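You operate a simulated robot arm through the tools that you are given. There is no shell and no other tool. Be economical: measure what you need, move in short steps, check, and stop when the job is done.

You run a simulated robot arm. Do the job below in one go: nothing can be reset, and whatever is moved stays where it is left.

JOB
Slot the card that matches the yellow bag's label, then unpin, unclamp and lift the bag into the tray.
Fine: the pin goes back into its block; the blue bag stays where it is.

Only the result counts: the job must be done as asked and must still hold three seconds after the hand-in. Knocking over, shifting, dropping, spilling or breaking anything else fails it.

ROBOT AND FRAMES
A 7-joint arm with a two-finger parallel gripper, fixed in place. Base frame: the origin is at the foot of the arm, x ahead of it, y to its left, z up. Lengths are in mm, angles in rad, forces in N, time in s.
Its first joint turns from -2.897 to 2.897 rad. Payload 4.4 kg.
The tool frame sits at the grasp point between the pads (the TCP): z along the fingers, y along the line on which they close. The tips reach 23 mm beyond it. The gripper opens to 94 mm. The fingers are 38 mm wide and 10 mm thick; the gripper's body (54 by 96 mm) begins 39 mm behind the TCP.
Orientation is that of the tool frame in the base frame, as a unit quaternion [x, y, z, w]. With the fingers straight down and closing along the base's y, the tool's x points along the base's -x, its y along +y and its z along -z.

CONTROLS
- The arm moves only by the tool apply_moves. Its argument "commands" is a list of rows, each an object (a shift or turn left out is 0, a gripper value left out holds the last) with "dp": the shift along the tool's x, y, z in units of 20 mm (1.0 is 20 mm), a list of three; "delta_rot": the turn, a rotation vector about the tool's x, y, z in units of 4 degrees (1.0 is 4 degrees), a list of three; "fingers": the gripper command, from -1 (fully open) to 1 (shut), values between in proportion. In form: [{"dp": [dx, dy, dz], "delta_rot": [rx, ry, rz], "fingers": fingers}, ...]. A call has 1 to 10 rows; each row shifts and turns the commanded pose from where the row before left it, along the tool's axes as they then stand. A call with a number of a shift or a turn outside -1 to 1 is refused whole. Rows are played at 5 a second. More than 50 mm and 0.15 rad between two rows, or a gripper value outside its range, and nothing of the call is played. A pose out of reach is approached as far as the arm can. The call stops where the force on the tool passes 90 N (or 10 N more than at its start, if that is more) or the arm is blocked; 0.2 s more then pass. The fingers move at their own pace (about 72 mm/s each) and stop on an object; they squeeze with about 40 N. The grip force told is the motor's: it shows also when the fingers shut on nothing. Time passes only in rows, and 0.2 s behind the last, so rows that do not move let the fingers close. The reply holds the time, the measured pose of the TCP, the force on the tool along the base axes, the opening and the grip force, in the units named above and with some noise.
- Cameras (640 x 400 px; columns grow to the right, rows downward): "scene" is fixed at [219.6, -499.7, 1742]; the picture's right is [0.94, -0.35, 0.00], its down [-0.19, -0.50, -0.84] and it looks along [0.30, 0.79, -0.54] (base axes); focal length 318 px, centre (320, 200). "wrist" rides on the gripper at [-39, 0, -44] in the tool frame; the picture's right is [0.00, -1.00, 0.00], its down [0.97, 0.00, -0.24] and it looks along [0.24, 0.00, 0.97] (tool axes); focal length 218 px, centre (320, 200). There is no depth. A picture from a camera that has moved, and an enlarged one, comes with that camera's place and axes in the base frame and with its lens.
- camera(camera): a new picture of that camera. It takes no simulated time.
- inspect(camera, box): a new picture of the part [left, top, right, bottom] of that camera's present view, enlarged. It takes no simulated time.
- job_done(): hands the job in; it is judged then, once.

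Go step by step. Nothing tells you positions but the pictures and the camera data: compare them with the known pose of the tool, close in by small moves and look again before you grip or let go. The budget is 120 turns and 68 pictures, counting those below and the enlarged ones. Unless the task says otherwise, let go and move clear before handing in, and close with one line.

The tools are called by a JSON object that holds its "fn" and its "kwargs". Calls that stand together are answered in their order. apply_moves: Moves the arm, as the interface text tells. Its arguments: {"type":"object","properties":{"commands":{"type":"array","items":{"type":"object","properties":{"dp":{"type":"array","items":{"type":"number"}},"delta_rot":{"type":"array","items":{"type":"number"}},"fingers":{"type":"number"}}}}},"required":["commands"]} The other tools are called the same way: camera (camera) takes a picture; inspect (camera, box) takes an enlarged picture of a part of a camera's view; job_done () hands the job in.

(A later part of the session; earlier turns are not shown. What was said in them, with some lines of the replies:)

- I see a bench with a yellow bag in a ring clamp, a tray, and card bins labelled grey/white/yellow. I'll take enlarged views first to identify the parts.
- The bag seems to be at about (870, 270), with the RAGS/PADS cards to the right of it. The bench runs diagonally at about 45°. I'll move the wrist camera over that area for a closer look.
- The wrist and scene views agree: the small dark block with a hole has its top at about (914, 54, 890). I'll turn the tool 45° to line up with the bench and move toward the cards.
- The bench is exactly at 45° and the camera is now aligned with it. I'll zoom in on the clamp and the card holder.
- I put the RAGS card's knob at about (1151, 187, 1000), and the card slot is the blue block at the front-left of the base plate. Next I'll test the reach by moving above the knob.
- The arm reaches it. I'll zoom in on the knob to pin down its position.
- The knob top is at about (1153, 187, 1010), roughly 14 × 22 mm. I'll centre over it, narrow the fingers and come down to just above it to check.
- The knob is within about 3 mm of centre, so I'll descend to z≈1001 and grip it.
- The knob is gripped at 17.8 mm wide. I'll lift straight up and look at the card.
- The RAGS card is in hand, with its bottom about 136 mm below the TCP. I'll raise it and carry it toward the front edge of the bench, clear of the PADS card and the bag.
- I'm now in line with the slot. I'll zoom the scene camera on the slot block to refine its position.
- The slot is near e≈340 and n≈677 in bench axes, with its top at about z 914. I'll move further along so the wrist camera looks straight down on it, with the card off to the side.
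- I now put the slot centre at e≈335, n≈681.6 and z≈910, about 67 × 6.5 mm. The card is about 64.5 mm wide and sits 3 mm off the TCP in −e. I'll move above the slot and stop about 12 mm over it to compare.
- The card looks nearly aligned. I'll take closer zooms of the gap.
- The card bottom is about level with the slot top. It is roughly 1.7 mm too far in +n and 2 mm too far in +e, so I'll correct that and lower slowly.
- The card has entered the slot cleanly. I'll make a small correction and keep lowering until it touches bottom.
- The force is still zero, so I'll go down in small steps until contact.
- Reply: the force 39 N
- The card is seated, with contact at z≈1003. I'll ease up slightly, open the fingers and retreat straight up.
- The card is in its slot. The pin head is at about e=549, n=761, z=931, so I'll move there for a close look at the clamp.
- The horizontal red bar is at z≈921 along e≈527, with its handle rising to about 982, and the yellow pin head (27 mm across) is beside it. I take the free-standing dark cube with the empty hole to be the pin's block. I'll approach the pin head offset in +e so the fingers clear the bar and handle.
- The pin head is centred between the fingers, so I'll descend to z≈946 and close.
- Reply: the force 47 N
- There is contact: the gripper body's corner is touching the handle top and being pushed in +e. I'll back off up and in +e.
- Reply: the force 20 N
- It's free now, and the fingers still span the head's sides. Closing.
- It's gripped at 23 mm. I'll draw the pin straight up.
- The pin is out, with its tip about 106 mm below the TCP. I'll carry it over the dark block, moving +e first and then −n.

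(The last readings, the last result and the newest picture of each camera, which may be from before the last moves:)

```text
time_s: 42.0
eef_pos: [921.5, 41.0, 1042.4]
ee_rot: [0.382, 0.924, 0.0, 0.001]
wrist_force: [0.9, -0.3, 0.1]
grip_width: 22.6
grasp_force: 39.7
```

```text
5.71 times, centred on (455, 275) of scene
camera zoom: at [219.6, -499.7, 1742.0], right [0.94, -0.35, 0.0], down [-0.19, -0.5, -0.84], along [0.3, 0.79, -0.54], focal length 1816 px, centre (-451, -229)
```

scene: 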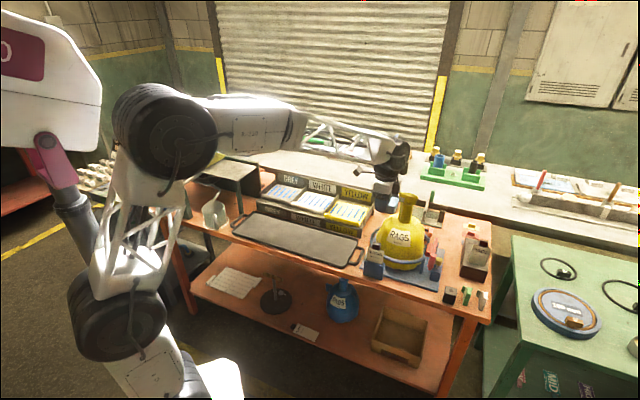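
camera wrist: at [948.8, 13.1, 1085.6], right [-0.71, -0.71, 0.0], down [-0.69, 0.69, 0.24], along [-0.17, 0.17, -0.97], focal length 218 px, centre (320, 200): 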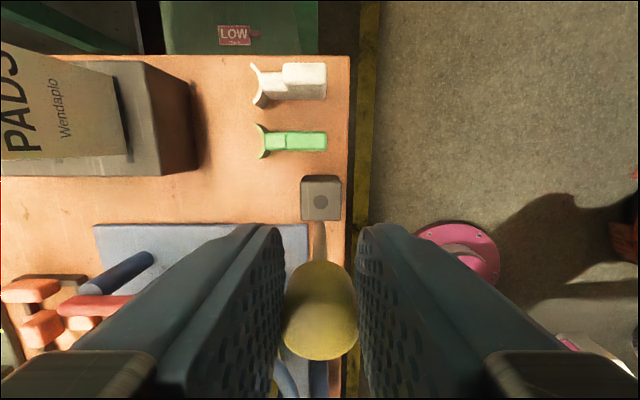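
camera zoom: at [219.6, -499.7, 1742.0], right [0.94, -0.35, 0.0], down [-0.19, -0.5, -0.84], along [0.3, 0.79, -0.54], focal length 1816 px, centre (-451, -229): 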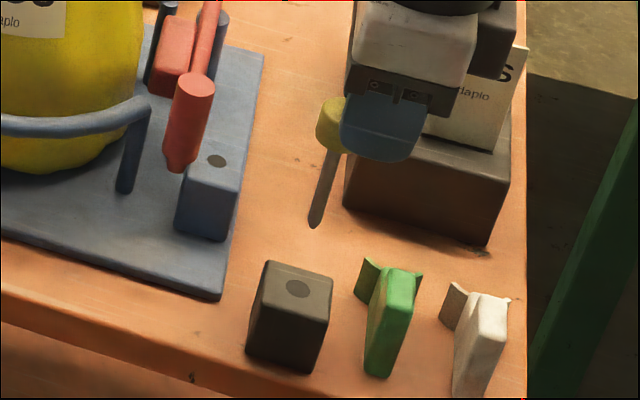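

The pin tip is nearly over the hole, about 2 mm too far in +n. I'll correct, descend to just above the block and zoom in.

{"fn": "apply_moves", "kwargs": {"commands": [{"dp": [0, -0.11, 0.5]}, {"dp": [0, 0, 0.8]}, {"dp": [0, 0, 0.5]}, {}]}}

{"fn": "inspect", "kwargs": {"camera": "wrist", "box": [290, 170, 350, 270]}}

{"fn": "inspect", "kwargs": {"camera": "scene", "box": [435, 265, 470, 305]}}

```text
time_s: 43.0
eef_pos: [918.5, 38.9, 1006.6]
ee_rot: [0.383, 0.924, 0.0, 0.0]
wrist_force: [-0.3, -0.8, 0.4]
grip_width: 23.0
grasp_force: 40.0
```

```text
4.00 times, centred on (320, 220) of wrist
camera zoom: at [947.3, 10.6, 1050.3], right [-0.71, -0.71, 0.0], down [-0.69, 0.69, 0.24], along [-0.17, 0.17, -0.97], focal length 873 px, centre (320, 120)
```

zoom: 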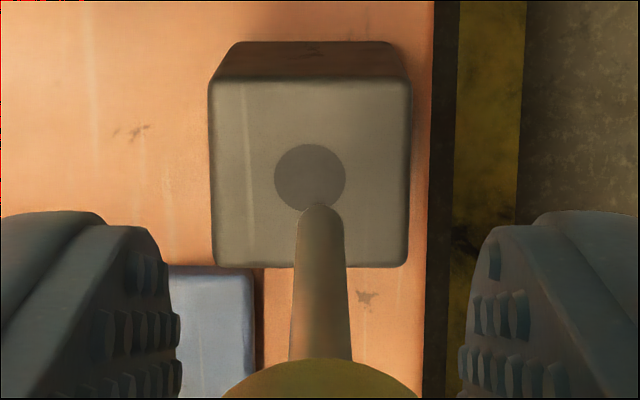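

```text
10.00 times, centred on (452, 285) of scene
camera zoom: at [219.6, -499.7, 1742.0], right [0.94, -0.35, 0.0], down [-0.19, -0.5, -0.84], along [0.3, 0.79, -0.54], focal length 3178 px, centre (-1005, -650)
```

zoom: 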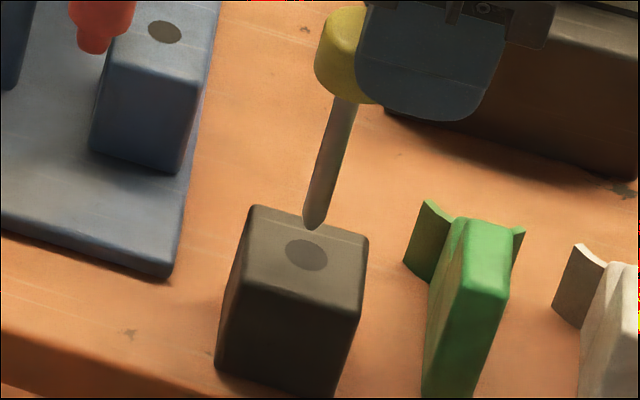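

The hole is about 13 mm wide and the tip needs a shift of about +2 mm in e and n. I'll apply that and lower in steps.

{"fn": "apply_moves", "kwargs": {"commands": [{"dp": [-0.09, 0.1, 0]}, {"dp": [0, 0, 0.35]}, {"dp": [0, 0, 0.25]}, {}]}}

{"fn": "inspect", "kwargs": {"camera": "wrist", "box": [290, 170, 350, 270]}}

{"fn": "inspect", "kwargs": {"camera": "scene", "box": [440, 270, 465, 300]}}

```text
time_s: 44.0
eef_pos: [922.6, 40.0, 995.5]
ee_rot: [0.382, 0.924, -0.001, 0.0]
wrist_force: [-0.1, 0.3, 0.2]
grip_width: 23.9
grasp_force: 39.8
```

```text
4.00 times, centred on (320, 220) of wrist
camera zoom: at [950.1, 11.9, 1039.2], right [-0.71, -0.71, 0.0], down [-0.69, 0.69, 0.24], along [-0.17, 0.17, -0.97], focal length 873 px, centre (320, 120)
```

zoom: 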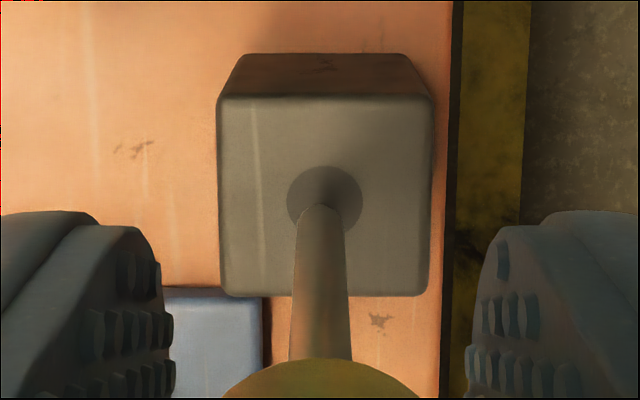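

```text
13.33 times, centred on (452, 285) of scene
camera zoom: at [219.6, -499.7, 1742.0], right [0.94, -0.35, 0.0], down [-0.19, -0.5, -0.84], along [0.3, 0.79, -0.54], focal length 4237 px, centre (-1447, -933)
```

zoom: 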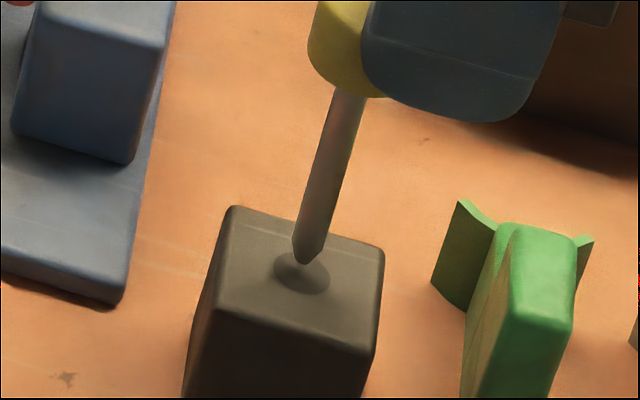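

The tip is over the hole, so I'll lower in small steps while watching the force.

{"fn": "apply_moves", "kwargs": {"commands": [{"dp": [0, -0.02, 0.3]}, {"dp": [0, 0, 0.3]}, {}]}}

{"fn": "apply_moves", "kwargs": {"commands": [{"dp": [0, 0, 0.3]}, {"dp": [0, 0, 0.3]}, {}]}}

{"fn": "inspect", "kwargs": {"camera": "scene", "box": [440, 265, 470, 300]}}

```text
time_s: 44.8
eef_pos: [922.4, 40.1, 982.8]
ee_rot: [0.383, 0.924, 0.0, 0.0]
wrist_force: [0.6, 0.1, 0.1]
grip_width: 23.7
grasp_force: 39.5
```

```text
time_s: 45.6
eef_pos: [923.4, 39.1, 970.7]
ee_rot: [0.383, 0.924, 0.0, 0.001]
wrist_force: [-0.6, 0.0, 0.1]
grip_width: 23.8
grasp_force: 40.1
```

```text
11.43 times, centred on (455, 282) of scene
camera zoom: at [219.6, -499.7, 1742.0], right [0.94, -0.35, 0.0], down [-0.19, -0.5, -0.84], along [0.3, 0.79, -0.54], focal length 3632 px, centre (-1223, -743)
```

zoom: 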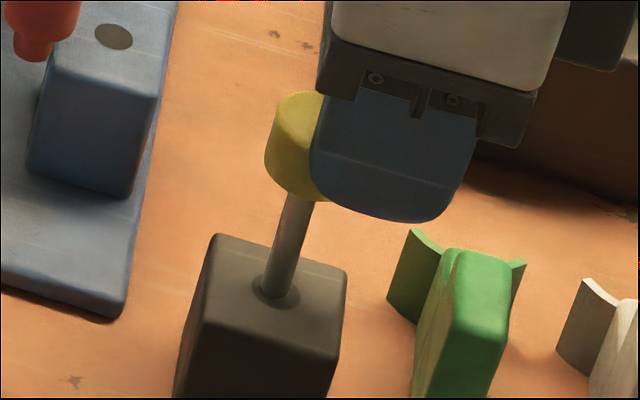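

The pin is in the hole. I'll continue down until it seats.

{"fn": "apply_moves", "kwargs": {"commands": [{"dp": [0, 0, 0.3]}, {"dp": [0, 0, 0.2]}, {}]}}

{"fn": "apply_moves", "kwargs": {"commands": [{"dp": [0, 0, 0.2]}, {"dp": [0, 0, 0.15]}, {}]}}

{"fn": "apply_moves", "kwargs": {"commands": [{"dp": [0, 0, 0.2]}, {"dp": [0, 0, 0.1]}, {}]}}

```text
time_s: 46.4
eef_pos: [923.0, 40.8, 961.5]
ee_rot: [0.382, 0.924, 0.001, 0.0]
wrist_force: [-0.1, 0.7, -0.2]
grip_width: 24.1
grasp_force: 40.6
```

```text
time_s: 47.2
eef_pos: [923.4, 41.0, 955.7]
ee_rot: [0.383, 0.924, 0.0, 0.0]
wrist_force: [0.1, -0.6, 0.4]
grip_width: 24.1
grasp_force: 39.5
```

```text
time_s: 48.0
eef_pos: [923.0, 40.1, 947.7]
ee_rot: [0.383, 0.924, 0.0, -0.001]
wrist_force: [0.0, -0.1, 0.0]
grip_width: 24.0
grasp_force: 40.1
```

{"fn": "apply_moves", "kwargs": {"commands": [{"dp": [0, 0, 0.2]}, {}]}}

{"fn": "inspect", "kwargs": {"camera": "scene", "box": [440, 265, 470, 300]}}

```text
time_s: 48.6
eef_pos: [923.9, 39.6, 943.1]
ee_rot: [0.383, 0.924, 0.0, 0.0]
wrist_force: [-0.2, -0.2, -0.4]
grip_width: 24.0
grasp_force: 40.3
```

```text
11.43 times, centred on (455, 282) of scene
camera zoom: at [219.6, -499.7, 1742.0], right [0.94, -0.35, 0.0], down [-0.19, -0.5, -0.84], along [0.3, 0.79, -0.54], focal length 3632 px, centre (-1223, -743)
```

zoom: 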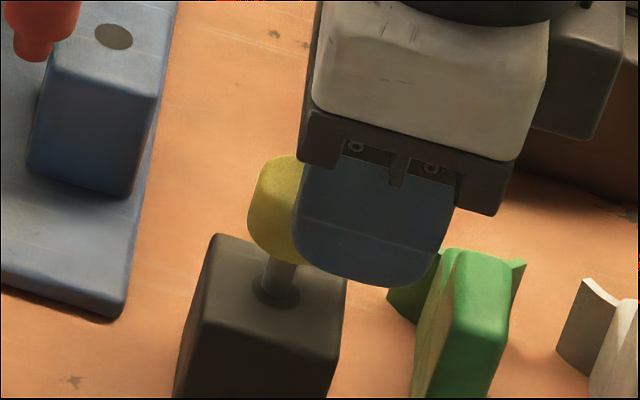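

{"fn": "apply_moves", "kwargs": {"commands": [{"dp": [0, 0, 0.2]}, {}]}}

{"fn": "apply_moves", "kwargs": {"commands": [{"dp": [0, 0, 0.2]}, {}]}}

{"fn": "apply_moves", "kwargs": {"commands": [{"dp": [0, 0, 0.15]}, {}]}}

```text
time_s: 49.2
eef_pos: [923.9, 40.1, 942.3]
ee_rot: [0.383, 0.924, 0.0, 0.001]
wrist_force: [-1.2, 0.6, 27.1]
grip_width: 23.8
grasp_force: 39.6
```

```text
time_s: 49.8
eef_pos: [923.3, 40.4, 937.9]
ee_rot: [0.383, 0.924, 0.0, 0.001]
wrist_force: [1.6, -0.4, 37.9]
grip_width: 23.8
grasp_force: 40.3
```

```text
time_s: 50.4
eef_pos: [923.5, 39.3, 936.7]
ee_rot: [0.382, 0.924, 0.001, 0.002]
wrist_force: [-2.0, 2.6, 67.5]
grip_width: 24.1
grasp_force: 40.2
```

The pin has bottomed out. I'll relieve the load, release, and rise.

{"fn": "apply_moves", "kwargs": {"commands": [{"dp": [0, 0, -0.2]}, {"fingers": 0.2}, {"fingers": 0.2}, {"fingers": 0.2}]}}

{"fn": "apply_moves", "kwargs": {"commands": [{"dp": [0, 0, -0.4]}, {"dp": [0, 0, -0.8]}, {"dp": [0, 0, -1]}, {"dp": [0, 0, -1]}, {"dp": [0, 0, -1]}, {"dp": [0, 0, -1]}]}}

{"fn": "inspect", "kwargs": {"camera": "scene", "box": [400, 220, 480, 310]}}

```text
time_s: 51.4
eef_pos: [922.7, 40.1, 937.1]
ee_rot: [0.383, 0.924, 0.0, -0.001]
wrist_force: [-0.7, -0.4, 0.0]
grip_width: 37.7
grasp_force: 0.1
```

```text
time_s: 52.8
eef_pos: [922.7, 40.8, 1041.2]
ee_rot: [0.382, 0.924, -0.001, 0.001]
wrist_force: [0.8, 0.4, 0.1]
grip_width: 37.6
grasp_force: 0.1
```

```text
4.44 times, centred on (440, 265) of scene
camera zoom: at [219.6, -499.7, 1742.0], right [0.94, -0.35, 0.0], down [-0.19, -0.5, -0.84], along [0.3, 0.79, -0.54], focal length 1412 px, centre (-213, -89)
```

zoom: 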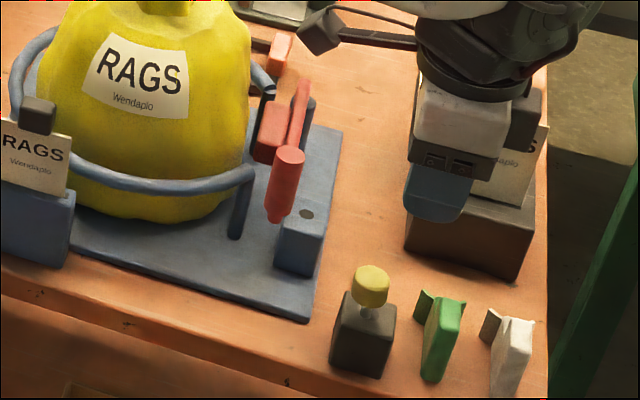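

The pin is parked in its block. Next is the lever, whose upright handle is at e≈525, n≈721 with its top at z≈982. I'll move above it and check.

{"fn": "apply_moves", "kwargs": {"commands": [{"dp": [0.9, 0.4, 0]}, {"dp": [0.9, 0.4, 0]}, {"dp": [0.9, 0.4, 0]}, {"dp": [0.9, 0.4, 0]}, {"dp": [0.98, 0.38, 0]}, {"dp": [0, 0, 0.6]}, {}]}}

{"fn": "camera", "kwargs": {"camera": "wrist"}}

```text
time_s: 54.4
eef_pos: [885.1, 134.2, 1030.4]
ee_rot: [0.382, 0.924, 0.0, 0.0]
wrist_force: [-0.1, -0.8, -0.2]
grip_width: 37.5
grasp_force: 0.1
```

```text
17 pictures are left
camera wrist: at [913.4, 105.5, 1073.6], right [-0.71, -0.71, 0.0], down [-0.69, 0.69, 0.24], along [-0.17, 0.17, -0.97], focal length 218 px, centre (320, 200)
```

wrist: 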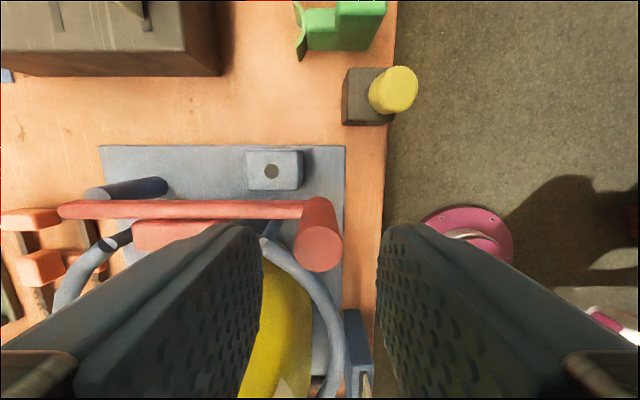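

The fingers are centred on the handle. I'll lower, grip it and begin swinging it in +e about the post near (539, 870).

{"fn": "apply_moves", "kwargs": {"commands": [{"dp": [0, 0, 1]}, {"dp": [0, 0, 1]}, {"dp": [0, 0, 1]}, {"dp": [0, 0, 0.2]}, {"fingers": 1}, {"fingers": 1}, {"fingers": 1}]}}

{"fn": "apply_moves", "kwargs": {"commands": [{"dp": [-0.3, 0, 0]}, {"dp": [-0.3, 0, 0]}, {}]}}

{"fn": "inspect", "kwargs": {"camera": "scene", "box": [400, 210, 480, 300]}}

```text
time_s: 56.0
eef_pos: [887.3, 133.4, 964.2]
ee_rot: [0.383, 0.924, 0.0, 0.0]
wrist_force: [26.0, 19.0, -11.4]
grip_width: 21.9
grasp_force: 45.1
```

```text
time_s: 56.8
eef_pos: [896.3, 125.4, 965.1]
ee_rot: [0.383, 0.924, 0.0, 0.001]
wrist_force: [35.5, 42.6, -22.9]
grip_width: 21.8
grasp_force: 45.0
```

```text
4.44 times, centred on (440, 255) of scene
camera zoom: at [219.6, -499.7, 1742.0], right [0.94, -0.35, 0.0], down [-0.19, -0.5, -0.84], along [0.3, 0.79, -0.54], focal length 1412 px, centre (-213, -44)
```

zoom: 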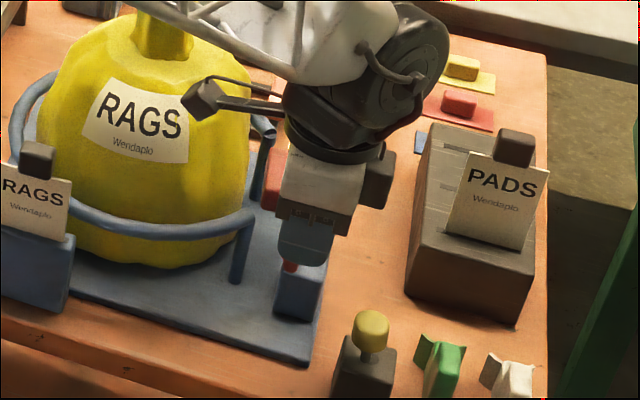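

The lever swings freely; the remaining force along n says the handle wants about 3 mm more +n. I'll continue along the arc with that correction.

{"fn": "apply_moves", "kwargs": {"commands": [{"dp": [0, 0.15, 0]}, {"dp": [-0.6, 0.08, 0]}, {}, {"dp": [-0.6, 0.13, 0]}, {}]}}

```text
time_s: 58.0
eef_pos: [915.2, 110.7, 964.1]
ee_rot: [0.384, 0.923, -0.002, -0.001]
wrist_force: [-29.3, -44.3, -11.0]
grip_width: 21.9
grasp_force: 45.1
```

The force flipped sign, so I overshot in n by about 2–3 mm. I'll correct and continue.

{"fn": "apply_moves", "kwargs": {"commands": [{"dp": [0, -0.13, 0]}, {"dp": [-0.5, 0.08, 0]}, {}]}}

{"fn": "apply_moves", "kwargs": {"commands": [{"dp": [-0.5, 0.12, 0]}, {"dp": [-0.3, 0.09, 0]}, {}]}}

{"fn": "inspect", "kwargs": {"camera": "scene", "box": [400, 210, 480, 300]}}

```text
time_s: 58.8
eef_pos: [921.3, 107.4, 965.9]
ee_rot: [0.383, 0.924, 0.0, 0.0]
wrist_force: [-8.2, -9.0, -17.0]
grip_width: 22.2
grasp_force: 45.5
```

```text
time_s: 59.6
eef_pos: [936.8, 97.8, 965.2]
ee_rot: [0.383, 0.924, 0.001, 0.0]
wrist_force: [6.9, 17.9, -12.1]
grip_width: 21.7
grasp_force: 45.3
```

```text
4.44 times, centred on (440, 255) of scene
camera zoom: at [219.6, -499.7, 1742.0], right [0.94, -0.35, 0.0], down [-0.19, -0.5, -0.84], along [0.3, 0.79, -0.54], focal length 1412 px, centre (-213, -44)
```

zoom: 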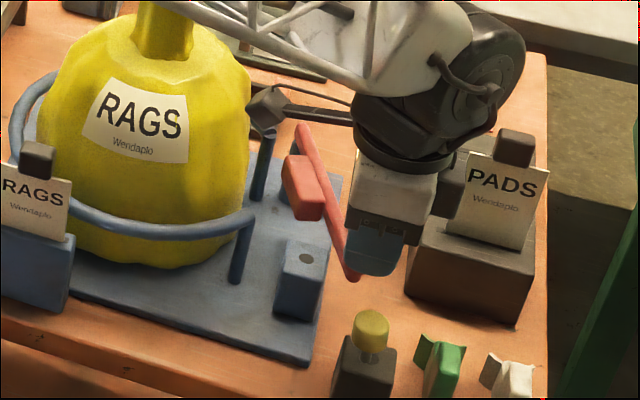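

The lever is about 25° open and the pad is off the bag. I'll open it further while staying short of the card rack at n≈790.

{"fn": "apply_moves", "kwargs": {"commands": [{"dp": [-0.5, 0.21, 0]}, {"dp": [-0.4, 0.19, 0]}, {}]}}

{"fn": "apply_moves", "kwargs": {"commands": [{"dp": [-0.45, 0.25, 0]}, {"dp": [-0.45, 0.28, 0]}, {}]}}

{"fn": "camera", "kwargs": {"camera": "wrist"}}

```text
time_s: 60.4
eef_pos: [956.6, 89.6, 966.3]
ee_rot: [0.383, 0.924, 0.0, 0.001]
wrist_force: [10.6, 36.5, 0.4]
grip_width: 21.6
grasp_force: 45.1
```

```text
time_s: 61.2
eef_pos: [977.1, 83.0, 964.9]
ee_rot: [0.383, 0.924, 0.0, 0.0]
wrist_force: [4.0, 22.8, 3.7]
grip_width: 21.8
grasp_force: 44.6
```

```text
14 pictures are left
camera wrist: at [1003.6, 55.4, 1009.3], right [-0.71, -0.71, 0.0], down [-0.69, 0.69, 0.24], along [-0.17, 0.17, -0.97], focal length 218 px, centre (320, 200)
```

wrist: 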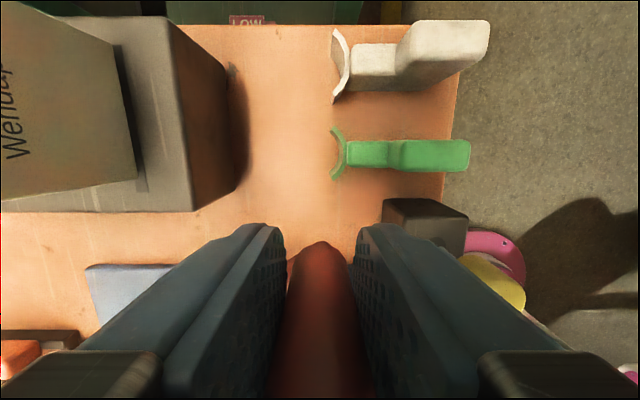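

The lever has swung about 43°. The rack still leaves room, so I'll add a few degrees, then release and rise.

{"fn": "apply_moves", "kwargs": {"commands": [{"dp": [-0.28, 0.3, 0]}, {"dp": [-0.25, 0.27, 0]}, {}]}}

{"fn": "apply_moves", "kwargs": {"commands": [{"fingers": 0.35}, {"fingers": 0.35}, {"dp": [0, 0, -0.5]}, {"dp": [0, 0, -1]}, {"dp": [0, 0, -1]}, {"dp": [0, 0, -1]}, {"dp": [0, 0, -1]}]}}

{"fn": "inspect", "kwargs": {"camera": "scene", "box": [360, 180, 480, 300]}}

```text
time_s: 61.8
eef_pos: [986.6, 75.8, 965.2]
ee_rot: [0.385, 0.923, -0.004, -0.003]
wrist_force: [-84.0, -43.0, 21.4]
grip_width: 22.2
grasp_force: 45.3
stopped in row 3: the force on the tool passed its limit (the readings are from after the stop); the commanded pose is now the measured one
```

```text
time_s: 63.4
eef_pos: [989.7, 80.2, 1054.2]
ee_rot: [0.383, 0.924, -0.002, -0.002]
wrist_force: [0.2, 0.0, 0.1]
grip_width: 30.4
grasp_force: 0.1
```

```text
3.33 times, centred on (420, 240) of scene
camera zoom: at [219.6, -499.7, 1742.0], right [0.94, -0.35, 0.0], down [-0.19, -0.5, -0.84], along [0.3, 0.79, -0.54], focal length 1059 px, centre (-13, 67)
```

zoom: 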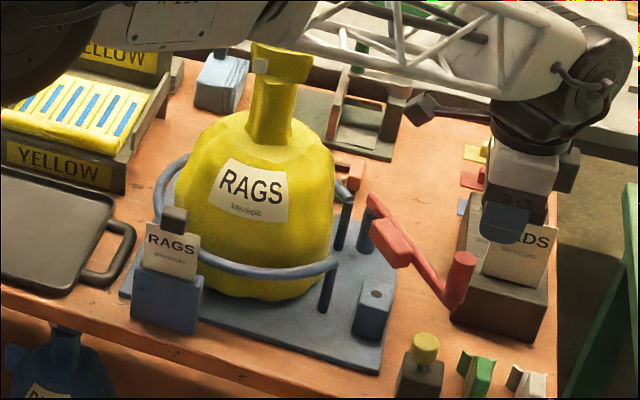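

The lever is open and has reached its stop at about 45°. The bag neck is at about e=402, n=800, z 1035–1136. I'll rise, open the gripper and move above the neck.

{"fn": "apply_moves", "kwargs": {"commands": [{"dp": [0, 0, -1], "fingers": -1}, {"dp": [0, 0, -1]}, {"dp": [0, 0, -1]}, {"dp": [0, 0, -1]}, {"dp": [0, 0, -1]}, {"dp": [0, 0, -1]}, {"dp": [0, 0, -1]}, {"dp": [0, 0, -1]}, {"dp": [0, 0, -1]}, {"dp": [0, 0.2, -1]}]}}

{"fn": "apply_moves", "kwargs": {"commands": [{"dp": [1, 0.2, 0]}, {"dp": [1, 0.2, 0]}, {"dp": [1, 0.2, 0]}, {"dp": [1, 0.2, 0]}, {"dp": [1, 0.2, 0]}, {"dp": [1, 0.2, 0]}, {"dp": [1, 0.2, 0]}, {"dp": [1, 0.2, 0]}, {"dp": [1, 0.2, 0]}, {"dp": [1, 0.2, 0]}]}}

{"fn": "apply_moves", "kwargs": {"commands": [{"dp": [1, 0, 0]}, {"dp": [1, 0, 0]}, {}]}}

{"fn": "camera", "kwargs": {"camera": "wrist"}}

```text
time_s: 65.6
eef_pos: [995.1, 81.8, 1251.5]
ee_rot: [0.384, 0.923, -0.003, -0.004]
wrist_force: [0.3, 0.2, -1.2]
grip_width: 94.1
grasp_force: 0.0
```

```text
time_s: 67.8
eef_pos: [880.2, 253.5, 1251.9]
ee_rot: [0.385, 0.923, -0.002, -0.002]
wrist_force: [-0.2, 0.6, -0.1]
grip_width: 93.8
grasp_force: 0.1
```

```text
time_s: 68.6
eef_pos: [853.0, 280.2, 1252.3]
ee_rot: [0.384, 0.924, -0.003, -0.002]
wrist_force: [-0.5, -0.3, 0.2]
grip_width: 94.0
grasp_force: 0.0
```

```text
12 pictures are left
camera wrist: at [881.0, 252.6, 1296.5], right [-0.71, -0.71, 0.01], down [-0.68, 0.69, 0.24], along [-0.18, 0.17, -0.97], focal length 218 px, centre (320, 200)
```

wrist: 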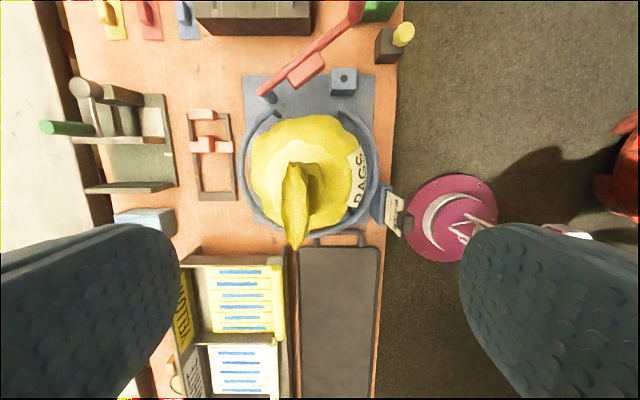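

The neck is a flat tuft, thin along n and wide along e, which suits this grip. Its axis is at e≈394, n≈820. I'll centre over it, come lower and check.

{"fn": "apply_moves", "kwargs": {"commands": [{"dp": [0.55, 0.93, 0]}, {"dp": [0, 0, 0.9]}, {"dp": [0, 0, 0.9]}, {"dp": [0, 0, 0.9]}, {"dp": [0, 0, 0.8]}, {}]}}

{"fn": "camera", "kwargs": {"camera": "wrist"}}

{"fn": "inspect", "kwargs": {"camera": "scene", "box": [350, 140, 470, 290]}}

```text
time_s: 70.0
eef_pos: [857.9, 301.9, 1184.8]
ee_rot: [0.384, 0.924, -0.003, -0.002]
wrist_force: [0.1, 0.2, 0.4]
grip_width: 94.0
grasp_force: 0.2
```

```text
11 pictures are left
camera wrist: at [885.3, 273.5, 1226.8], right [-0.71, -0.71, 0.01], down [-0.68, 0.69, 0.24], along [-0.17, 0.17, -0.97], focal length 218 px, centre (320, 200)
```

wrist: 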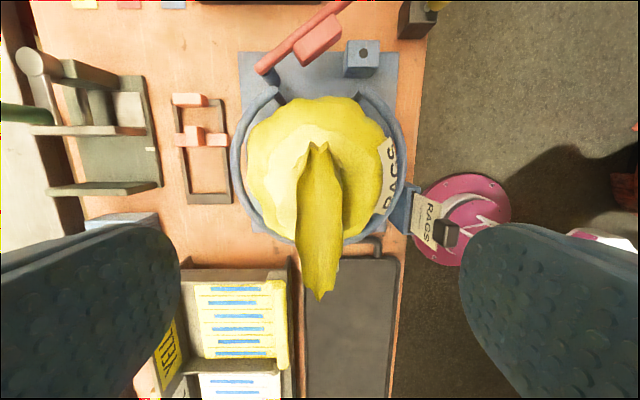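

```text
2.67 times, centred on (410, 215) of scene
camera zoom: at [219.6, -499.7, 1742.0], right [0.94, -0.35, 0.0], down [-0.19, -0.5, -0.84], along [0.3, 0.79, -0.54], focal length 847 px, centre (80, 160)
```

zoom: 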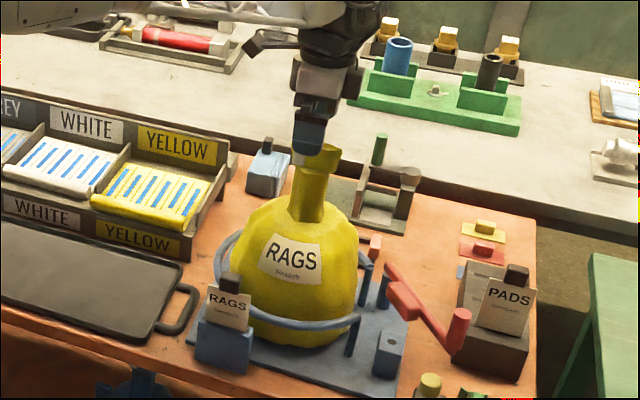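

The tuft is centred between the open fingers. I'll descend to z≈1106 and close on it.

{"fn": "apply_moves", "kwargs": {"commands": [{"dp": [0, 0, 0.8]}, {"dp": [0, 0, 0.8]}, {"dp": [0, 0, 0.8]}, {"dp": [0, 0, 0.8]}, {"dp": [0, 0, 0.7]}, {}]}}

{"fn": "apply_moves", "kwargs": {"commands": [{"fingers": 1}, {"fingers": 1}, {"fingers": 1}, {"fingers": 1}]}}

{"fn": "inspect", "kwargs": {"camera": "scene", "box": [350, 160, 450, 285]}}

```text
time_s: 71.4
eef_pos: [856.3, 302.3, 1104.0]
ee_rot: [0.384, 0.923, -0.003, -0.002]
wrist_force: [-0.4, 0.8, -0.7]
grip_width: 94.0
grasp_force: 0.1
```

```text
time_s: 72.4
eef_pos: [857.6, 301.3, 1104.6]
ee_rot: [0.383, 0.924, -0.002, -0.002]
wrist_force: [0.8, 2.2, -0.1]
grip_width: 33.2
grasp_force: 40.3
```

```text
3.20 times, centred on (400, 222) of scene
camera zoom: at [219.6, -499.7, 1742.0], right [0.94, -0.35, 0.0], down [-0.19, -0.5, -0.84], along [0.3, 0.79, -0.54], focal length 1017 px, centre (64, 128)
```

zoom: 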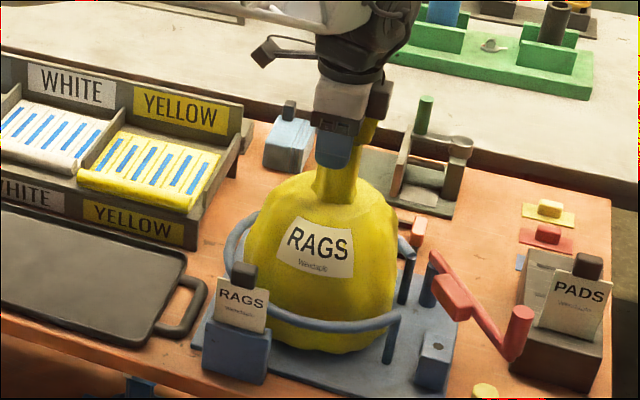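

The tuft is gripped at 33 mm. I'll lift slowly.

{"fn": "apply_moves", "kwargs": {"commands": [{"dp": [0, 0, -0.2]}, {"dp": [0, 0, -0.3]}, {"dp": [0, 0, -0.5]}, {"dp": [0, 0, -0.5]}, {"dp": [0, 0, -0.5]}, {}]}}

{"fn": "inspect", "kwargs": {"camera": "scene", "box": [350, 160, 450, 285]}}

```text
time_s: 73.8
eef_pos: [856.9, 302.4, 1145.0]
ee_rot: [0.383, 0.924, -0.003, -0.002]
wrist_force: [0.7, -0.3, -5.0]
grip_width: 33.2
grasp_force: 40.7
```

```text
3.20 times, centred on (400, 222) of scene
camera zoom: at [219.6, -499.7, 1742.0], right [0.94, -0.35, 0.0], down [-0.19, -0.5, -0.84], along [0.3, 0.79, -0.54], focal length 1017 px, centre (64, 128)
```

zoom: 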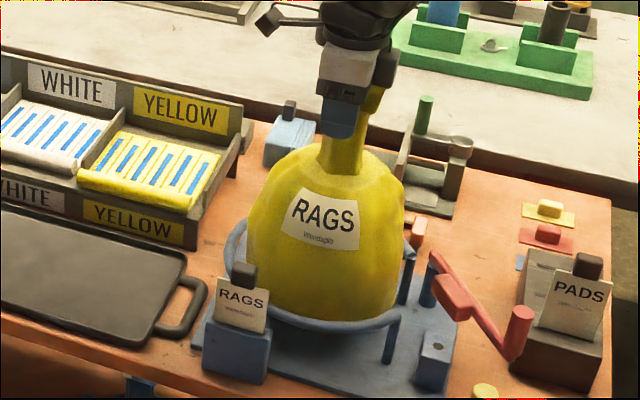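

The bag lifts freely and weighs about 5 N. I'll go on up to z≈1300.

{"fn": "apply_moves", "kwargs": {"commands": [{"dp": [0, 0, -0.8]}, {"dp": [0, 0, -0.8]}, {"dp": [0, 0, -0.8]}, {"dp": [0, 0, -0.8]}, {"dp": [0, 0, -0.8]}, {"dp": [0, 0, -0.8]}, {"dp": [0, 0, -0.8]}, {"dp": [0, 0, -0.8]}, {"dp": [0, 0, -0.8]}, {"dp": [0, 0, -0.6]}]}}

{"fn": "inspect", "kwargs": {"camera": "scene", "box": [220, 120, 460, 300]}}

```text
time_s: 76.0
eef_pos: [857.9, 302.7, 1300.7]
ee_rot: [0.384, 0.923, -0.003, -0.002]
wrist_force: [-0.3, -0.5, -5.6]
grip_width: 33.4
grasp_force: 39.6
```

```text
2.22 times, centred on (340, 210) of scene
camera zoom: at [219.6, -499.7, 1742.0], right [0.94, -0.35, 0.0], down [-0.19, -0.5, -0.84], along [0.3, 0.79, -0.54], focal length 706 px, centre (276, 178)
```

zoom: 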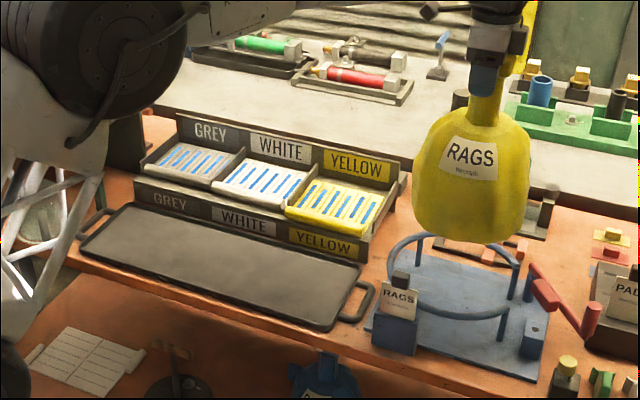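

The bag bottom is at about z 1040, above the card's knob (about 1012). I'll raise another 20 mm and carry it to the tray at about e=90, n=725.

{"fn": "apply_moves", "kwargs": {"commands": [{"dp": [0, 0, -0.5]}, {"dp": [0, 0, -0.5]}, {"dp": [0.6, -0.2, 0]}, {"dp": [0.9, -0.3, 0]}, {"dp": [0.9, -0.3, 0]}, {"dp": [0.9, -0.3, 0]}, {"dp": [0.9, -0.3, 0]}, {"dp": [0.9, -0.3, 0]}, {"dp": [0.9, -0.3, 0]}, {"dp": [0.9, -0.3, 0]}]}}

{"fn": "apply_moves", "kwargs": {"commands": [{"dp": [0.9, -0.3, 0]}, {"dp": [0.9, -0.3, 0]}, {"dp": [0.9, -0.3, 0]}, {"dp": [0.9, -0.3, 0]}, {"dp": [0.9, -0.3, 0]}, {"dp": [0.9, -0.3, 0]}, {"dp": [0.9, -0.3, 0]}, {"dp": [0.9, -0.3, 0]}, {"dp": [0.9, -0.3, 0]}, {}]}}

```text
time_s: 78.2
eef_pos: [729.0, 367.9, 1321.6]
ee_rot: [0.384, 0.924, -0.003, -0.002]
wrist_force: [-0.8, 0.5, -5.5]
grip_width: 33.2
grasp_force: 39.9
```

```text
time_s: 80.4
eef_pos: [576.7, 445.6, 1320.6]
ee_rot: [0.383, 0.924, -0.002, -0.002]
wrist_force: [0.6, -0.1, -5.9]
grip_width: 33.3
grasp_force: 40.1
```

I'm above the tray at e≈93, n≈723. I'll lower to about 45 mm above it and check.

{"fn": "apply_moves", "kwargs": {"commands": [{"dp": [0, 0, 0.9]}, {"dp": [0, 0, 0.9]}, {"dp": [0, 0, 0.9]}, {"dp": [0, 0, 0.9]}, {"dp": [0, 0, 0.9]}, {"dp": [0, 0, 0.9]}, {"dp": [0, 0, 0.9]}, {"dp": [0, 0, 0.9]}, {"dp": [0, 0, 0.8]}, {"dp": [0, 0, 0.4]}]}}

{"fn": "inspect", "kwargs": {"camera": "scene", "box": [220, 130, 400, 290]}}

{"fn": "camera", "kwargs": {"camera": "wrist"}}

```text
time_s: 82.6
eef_pos: [575.7, 443.6, 1154.5]
ee_rot: [0.384, 0.924, -0.002, -0.002]
wrist_force: [0.1, -0.1, -5.4]
grip_width: 33.4
grasp_force: 39.8
```

```text
2.50 times, centred on (310, 210) of scene
camera zoom: at [219.6, -499.7, 1742.0], right [0.94, -0.35, 0.0], down [-0.19, -0.5, -0.84], along [0.3, 0.79, -0.54], focal length 794 px, centre (345, 175)
```

zoom: 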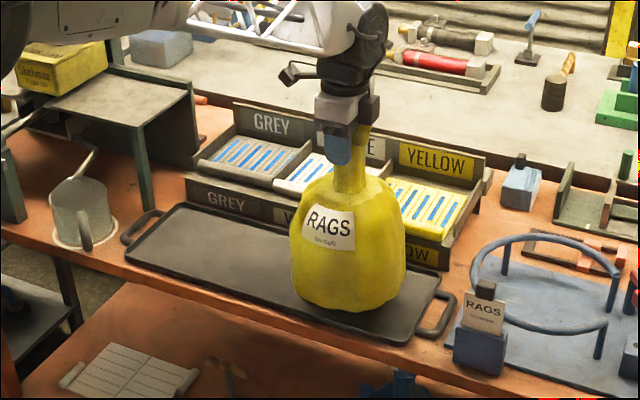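

```text
5 pictures are left
camera wrist: at [603.6, 415.4, 1198.7], right [-0.71, -0.71, 0.01], down [-0.68, 0.69, 0.24], along [-0.18, 0.17, -0.97], focal length 218 px, centre (320, 200)
```

wrist: 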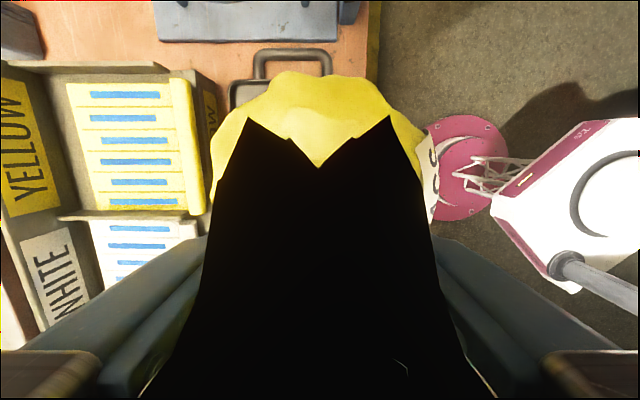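

Comparing both views, the bench is lower than I assumed (about z 835), so the tray's centreline is at n≈752 rather than 726. I'll shift +n by about 25 mm and check before lowering.

{"fn": "apply_moves", "kwargs": {"commands": [{"dp": [0, 0.4, 0]}, {"dp": [0, 0.45, 0]}, {"dp": [0, 0.4, 0]}, {"dp": [0, 0, 0.6]}, {"dp": [0, 0, 0.5]}, {}]}}

{"fn": "inspect", "kwargs": {"camera": "scene", "box": [260, 160, 380, 280]}}

```text
time_s: 84.0
eef_pos: [593.1, 461.6, 1132.7]
ee_rot: [0.384, 0.923, -0.002, -0.002]
wrist_force: [-0.2, 0.0, -4.8]
grip_width: 33.2
grasp_force: 40.2
```

```text
3.33 times, centred on (320, 220) of scene
camera zoom: at [219.6, -499.7, 1742.0], right [0.94, -0.35, 0.0], down [-0.19, -0.5, -0.84], along [0.3, 0.79, -0.54], focal length 1059 px, centre (320, 133)
```

zoom: 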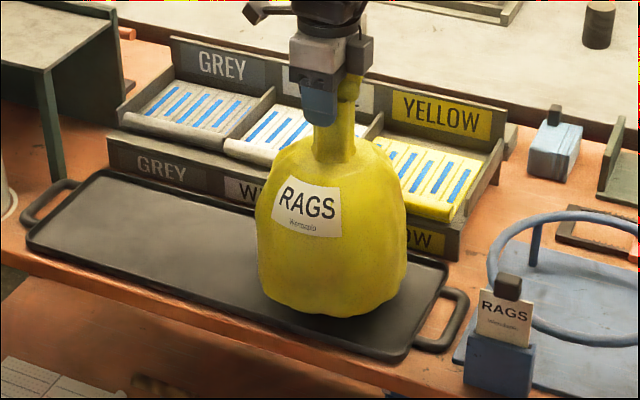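

The tray's centre works out at n≈755, so I'll shift another 9 mm and then lower gently, watching for contact.

{"fn": "apply_moves", "kwargs": {"commands": [{"dp": [0, 0.45, 0]}, {"dp": [0, 0, 0.4]}, {"dp": [0, 0, 0.4]}, {}]}}

{"fn": "apply_moves", "kwargs": {"commands": [{"dp": [0, 0, 0.3]}, {"dp": [0, 0, 0.2]}, {}]}}

{"fn": "apply_moves", "kwargs": {"commands": [{"dp": [0, 0, 0.2]}, {"dp": [0, 0, 0.1]}, {}]}}

```text
time_s: 85.0
eef_pos: [599.1, 468.4, 1115.5]
ee_rot: [0.383, 0.924, -0.002, -0.003]
wrist_force: [-0.7, 0.0, -5.1]
grip_width: 33.4
grasp_force: 39.8
```

```text
time_s: 85.8
eef_pos: [600.0, 467.2, 1107.8]
ee_rot: [0.384, 0.924, -0.001, -0.001]
wrist_force: [1.8, 1.5, 0.7]
grip_width: 33.4
grasp_force: 40.1
```

```text
time_s: 86.6
eef_pos: [599.1, 468.0, 1103.5]
ee_rot: [0.384, 0.923, -0.002, -0.001]
wrist_force: [9.4, 8.9, 22.6]
grip_width: 33.6
grasp_force: 39.8
```

Contact happened at z≈1108. I'll ease back to the touch point and look before releasing.

{"fn": "apply_moves", "kwargs": {"commands": [{"dp": [0, 0, -0.17]}, {}]}}

{"fn": "inspect", "kwargs": {"camera": "scene", "box": [280, 180, 380, 280]}}

```text
time_s: 87.2
eef_pos: [598.4, 468.2, 1103.8]
ee_rot: [0.384, 0.923, -0.004, -0.003]
wrist_force: [4.1, 3.6, -1.5]
grip_width: 33.7
grasp_force: 40.2
```

```text
4.00 times, centred on (330, 230) of scene
camera zoom: at [219.6, -499.7, 1742.0], right [0.94, -0.35, 0.0], down [-0.19, -0.5, -0.84], along [0.3, 0.79, -0.54], focal length 1271 px, centre (280, 80)
```

zoom: 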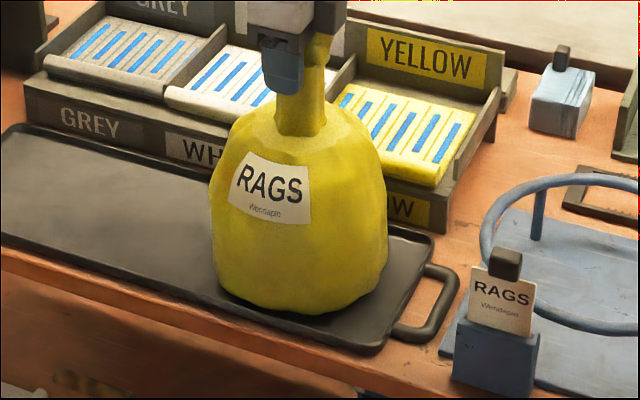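

The bag sits inside the tray, clear of the front rim. I'll release, pause to settle, and rise.

{"fn": "apply_moves", "kwargs": {"commands": [{"fingers": 0.1}, {"fingers": -0.3}, {"fingers": -0.6}, {"fingers": -0.6}, {"fingers": -0.6}]}}

{"fn": "apply_moves", "kwargs": {"commands": [{"dp": [0, 0, -0.5]}, {"dp": [0, 0, -0.8]}, {"dp": [0, 0, -1]}, {"dp": [0, 0, -1]}, {"dp": [0, 0, -1]}, {"dp": [0, 0, -1]}, {"dp": [0, 0, -1]}, {"dp": [0, 0, -1]}, {"dp": [0, 0, -1]}, {}]}}

{"fn": "camera", "kwargs": {"camera": "scene"}}

{"fn": "camera", "kwargs": {"camera": "wrist"}}

```text
time_s: 88.4
eef_pos: [599.2, 467.1, 1103.8]
ee_rot: [0.383, 0.924, -0.002, -0.002]
wrist_force: [0.2, 0.0, 0.0]
grip_width: 74.9
grasp_force: 0.2
```

```text
time_s: 90.6
eef_pos: [599.0, 467.0, 1271.3]
ee_rot: [0.384, 0.924, -0.002, -0.002]
wrist_force: [-0.3, 1.7, 0.0]
grip_width: 75.4
grasp_force: 0.0
```

```text
2 pictures are left
```

scene: 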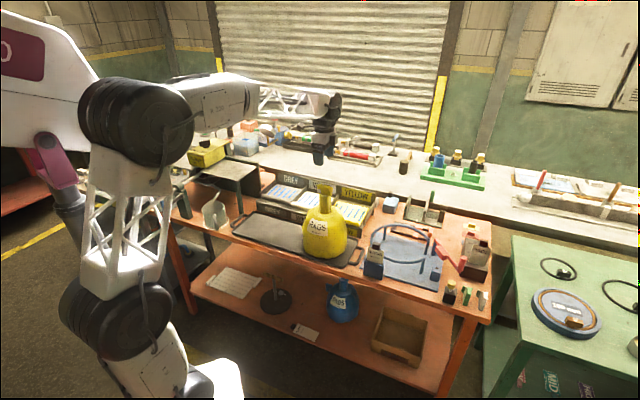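

```text
1 pictures are left
camera wrist: at [626.8, 439.1, 1314.7], right [-0.71, -0.71, 0.01], down [-0.68, 0.69, 0.24], along [-0.18, 0.17, -0.97], focal length 218 px, centre (320, 200)
```

wrist: 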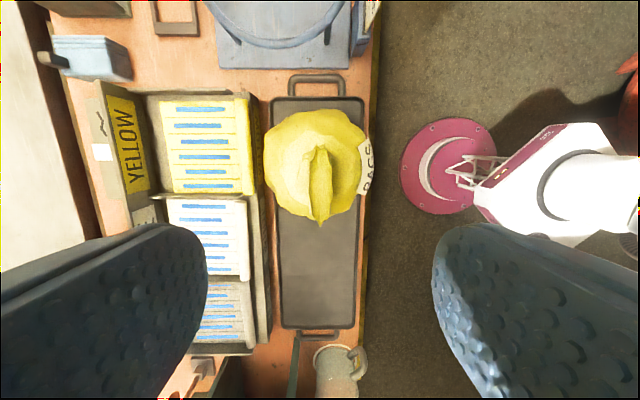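

The yellow bag stands upright and centred in the tray. The RAGS card is slotted, the pin is in the dark block, the clamp is open, and the gripper is clear, so I'm handing in.

{"fn": "job_done", "kwargs": {}}

```text
The job is handed in.
```

I slotted the RAGS card, parked the pin in the dark block, swung the clamp open, and set the yellow bag upright in the tray; the blue bag stayed put. "Its block" for the pin was my reading: I chose the free-standing cube with the empty hole over the clamp's own block.
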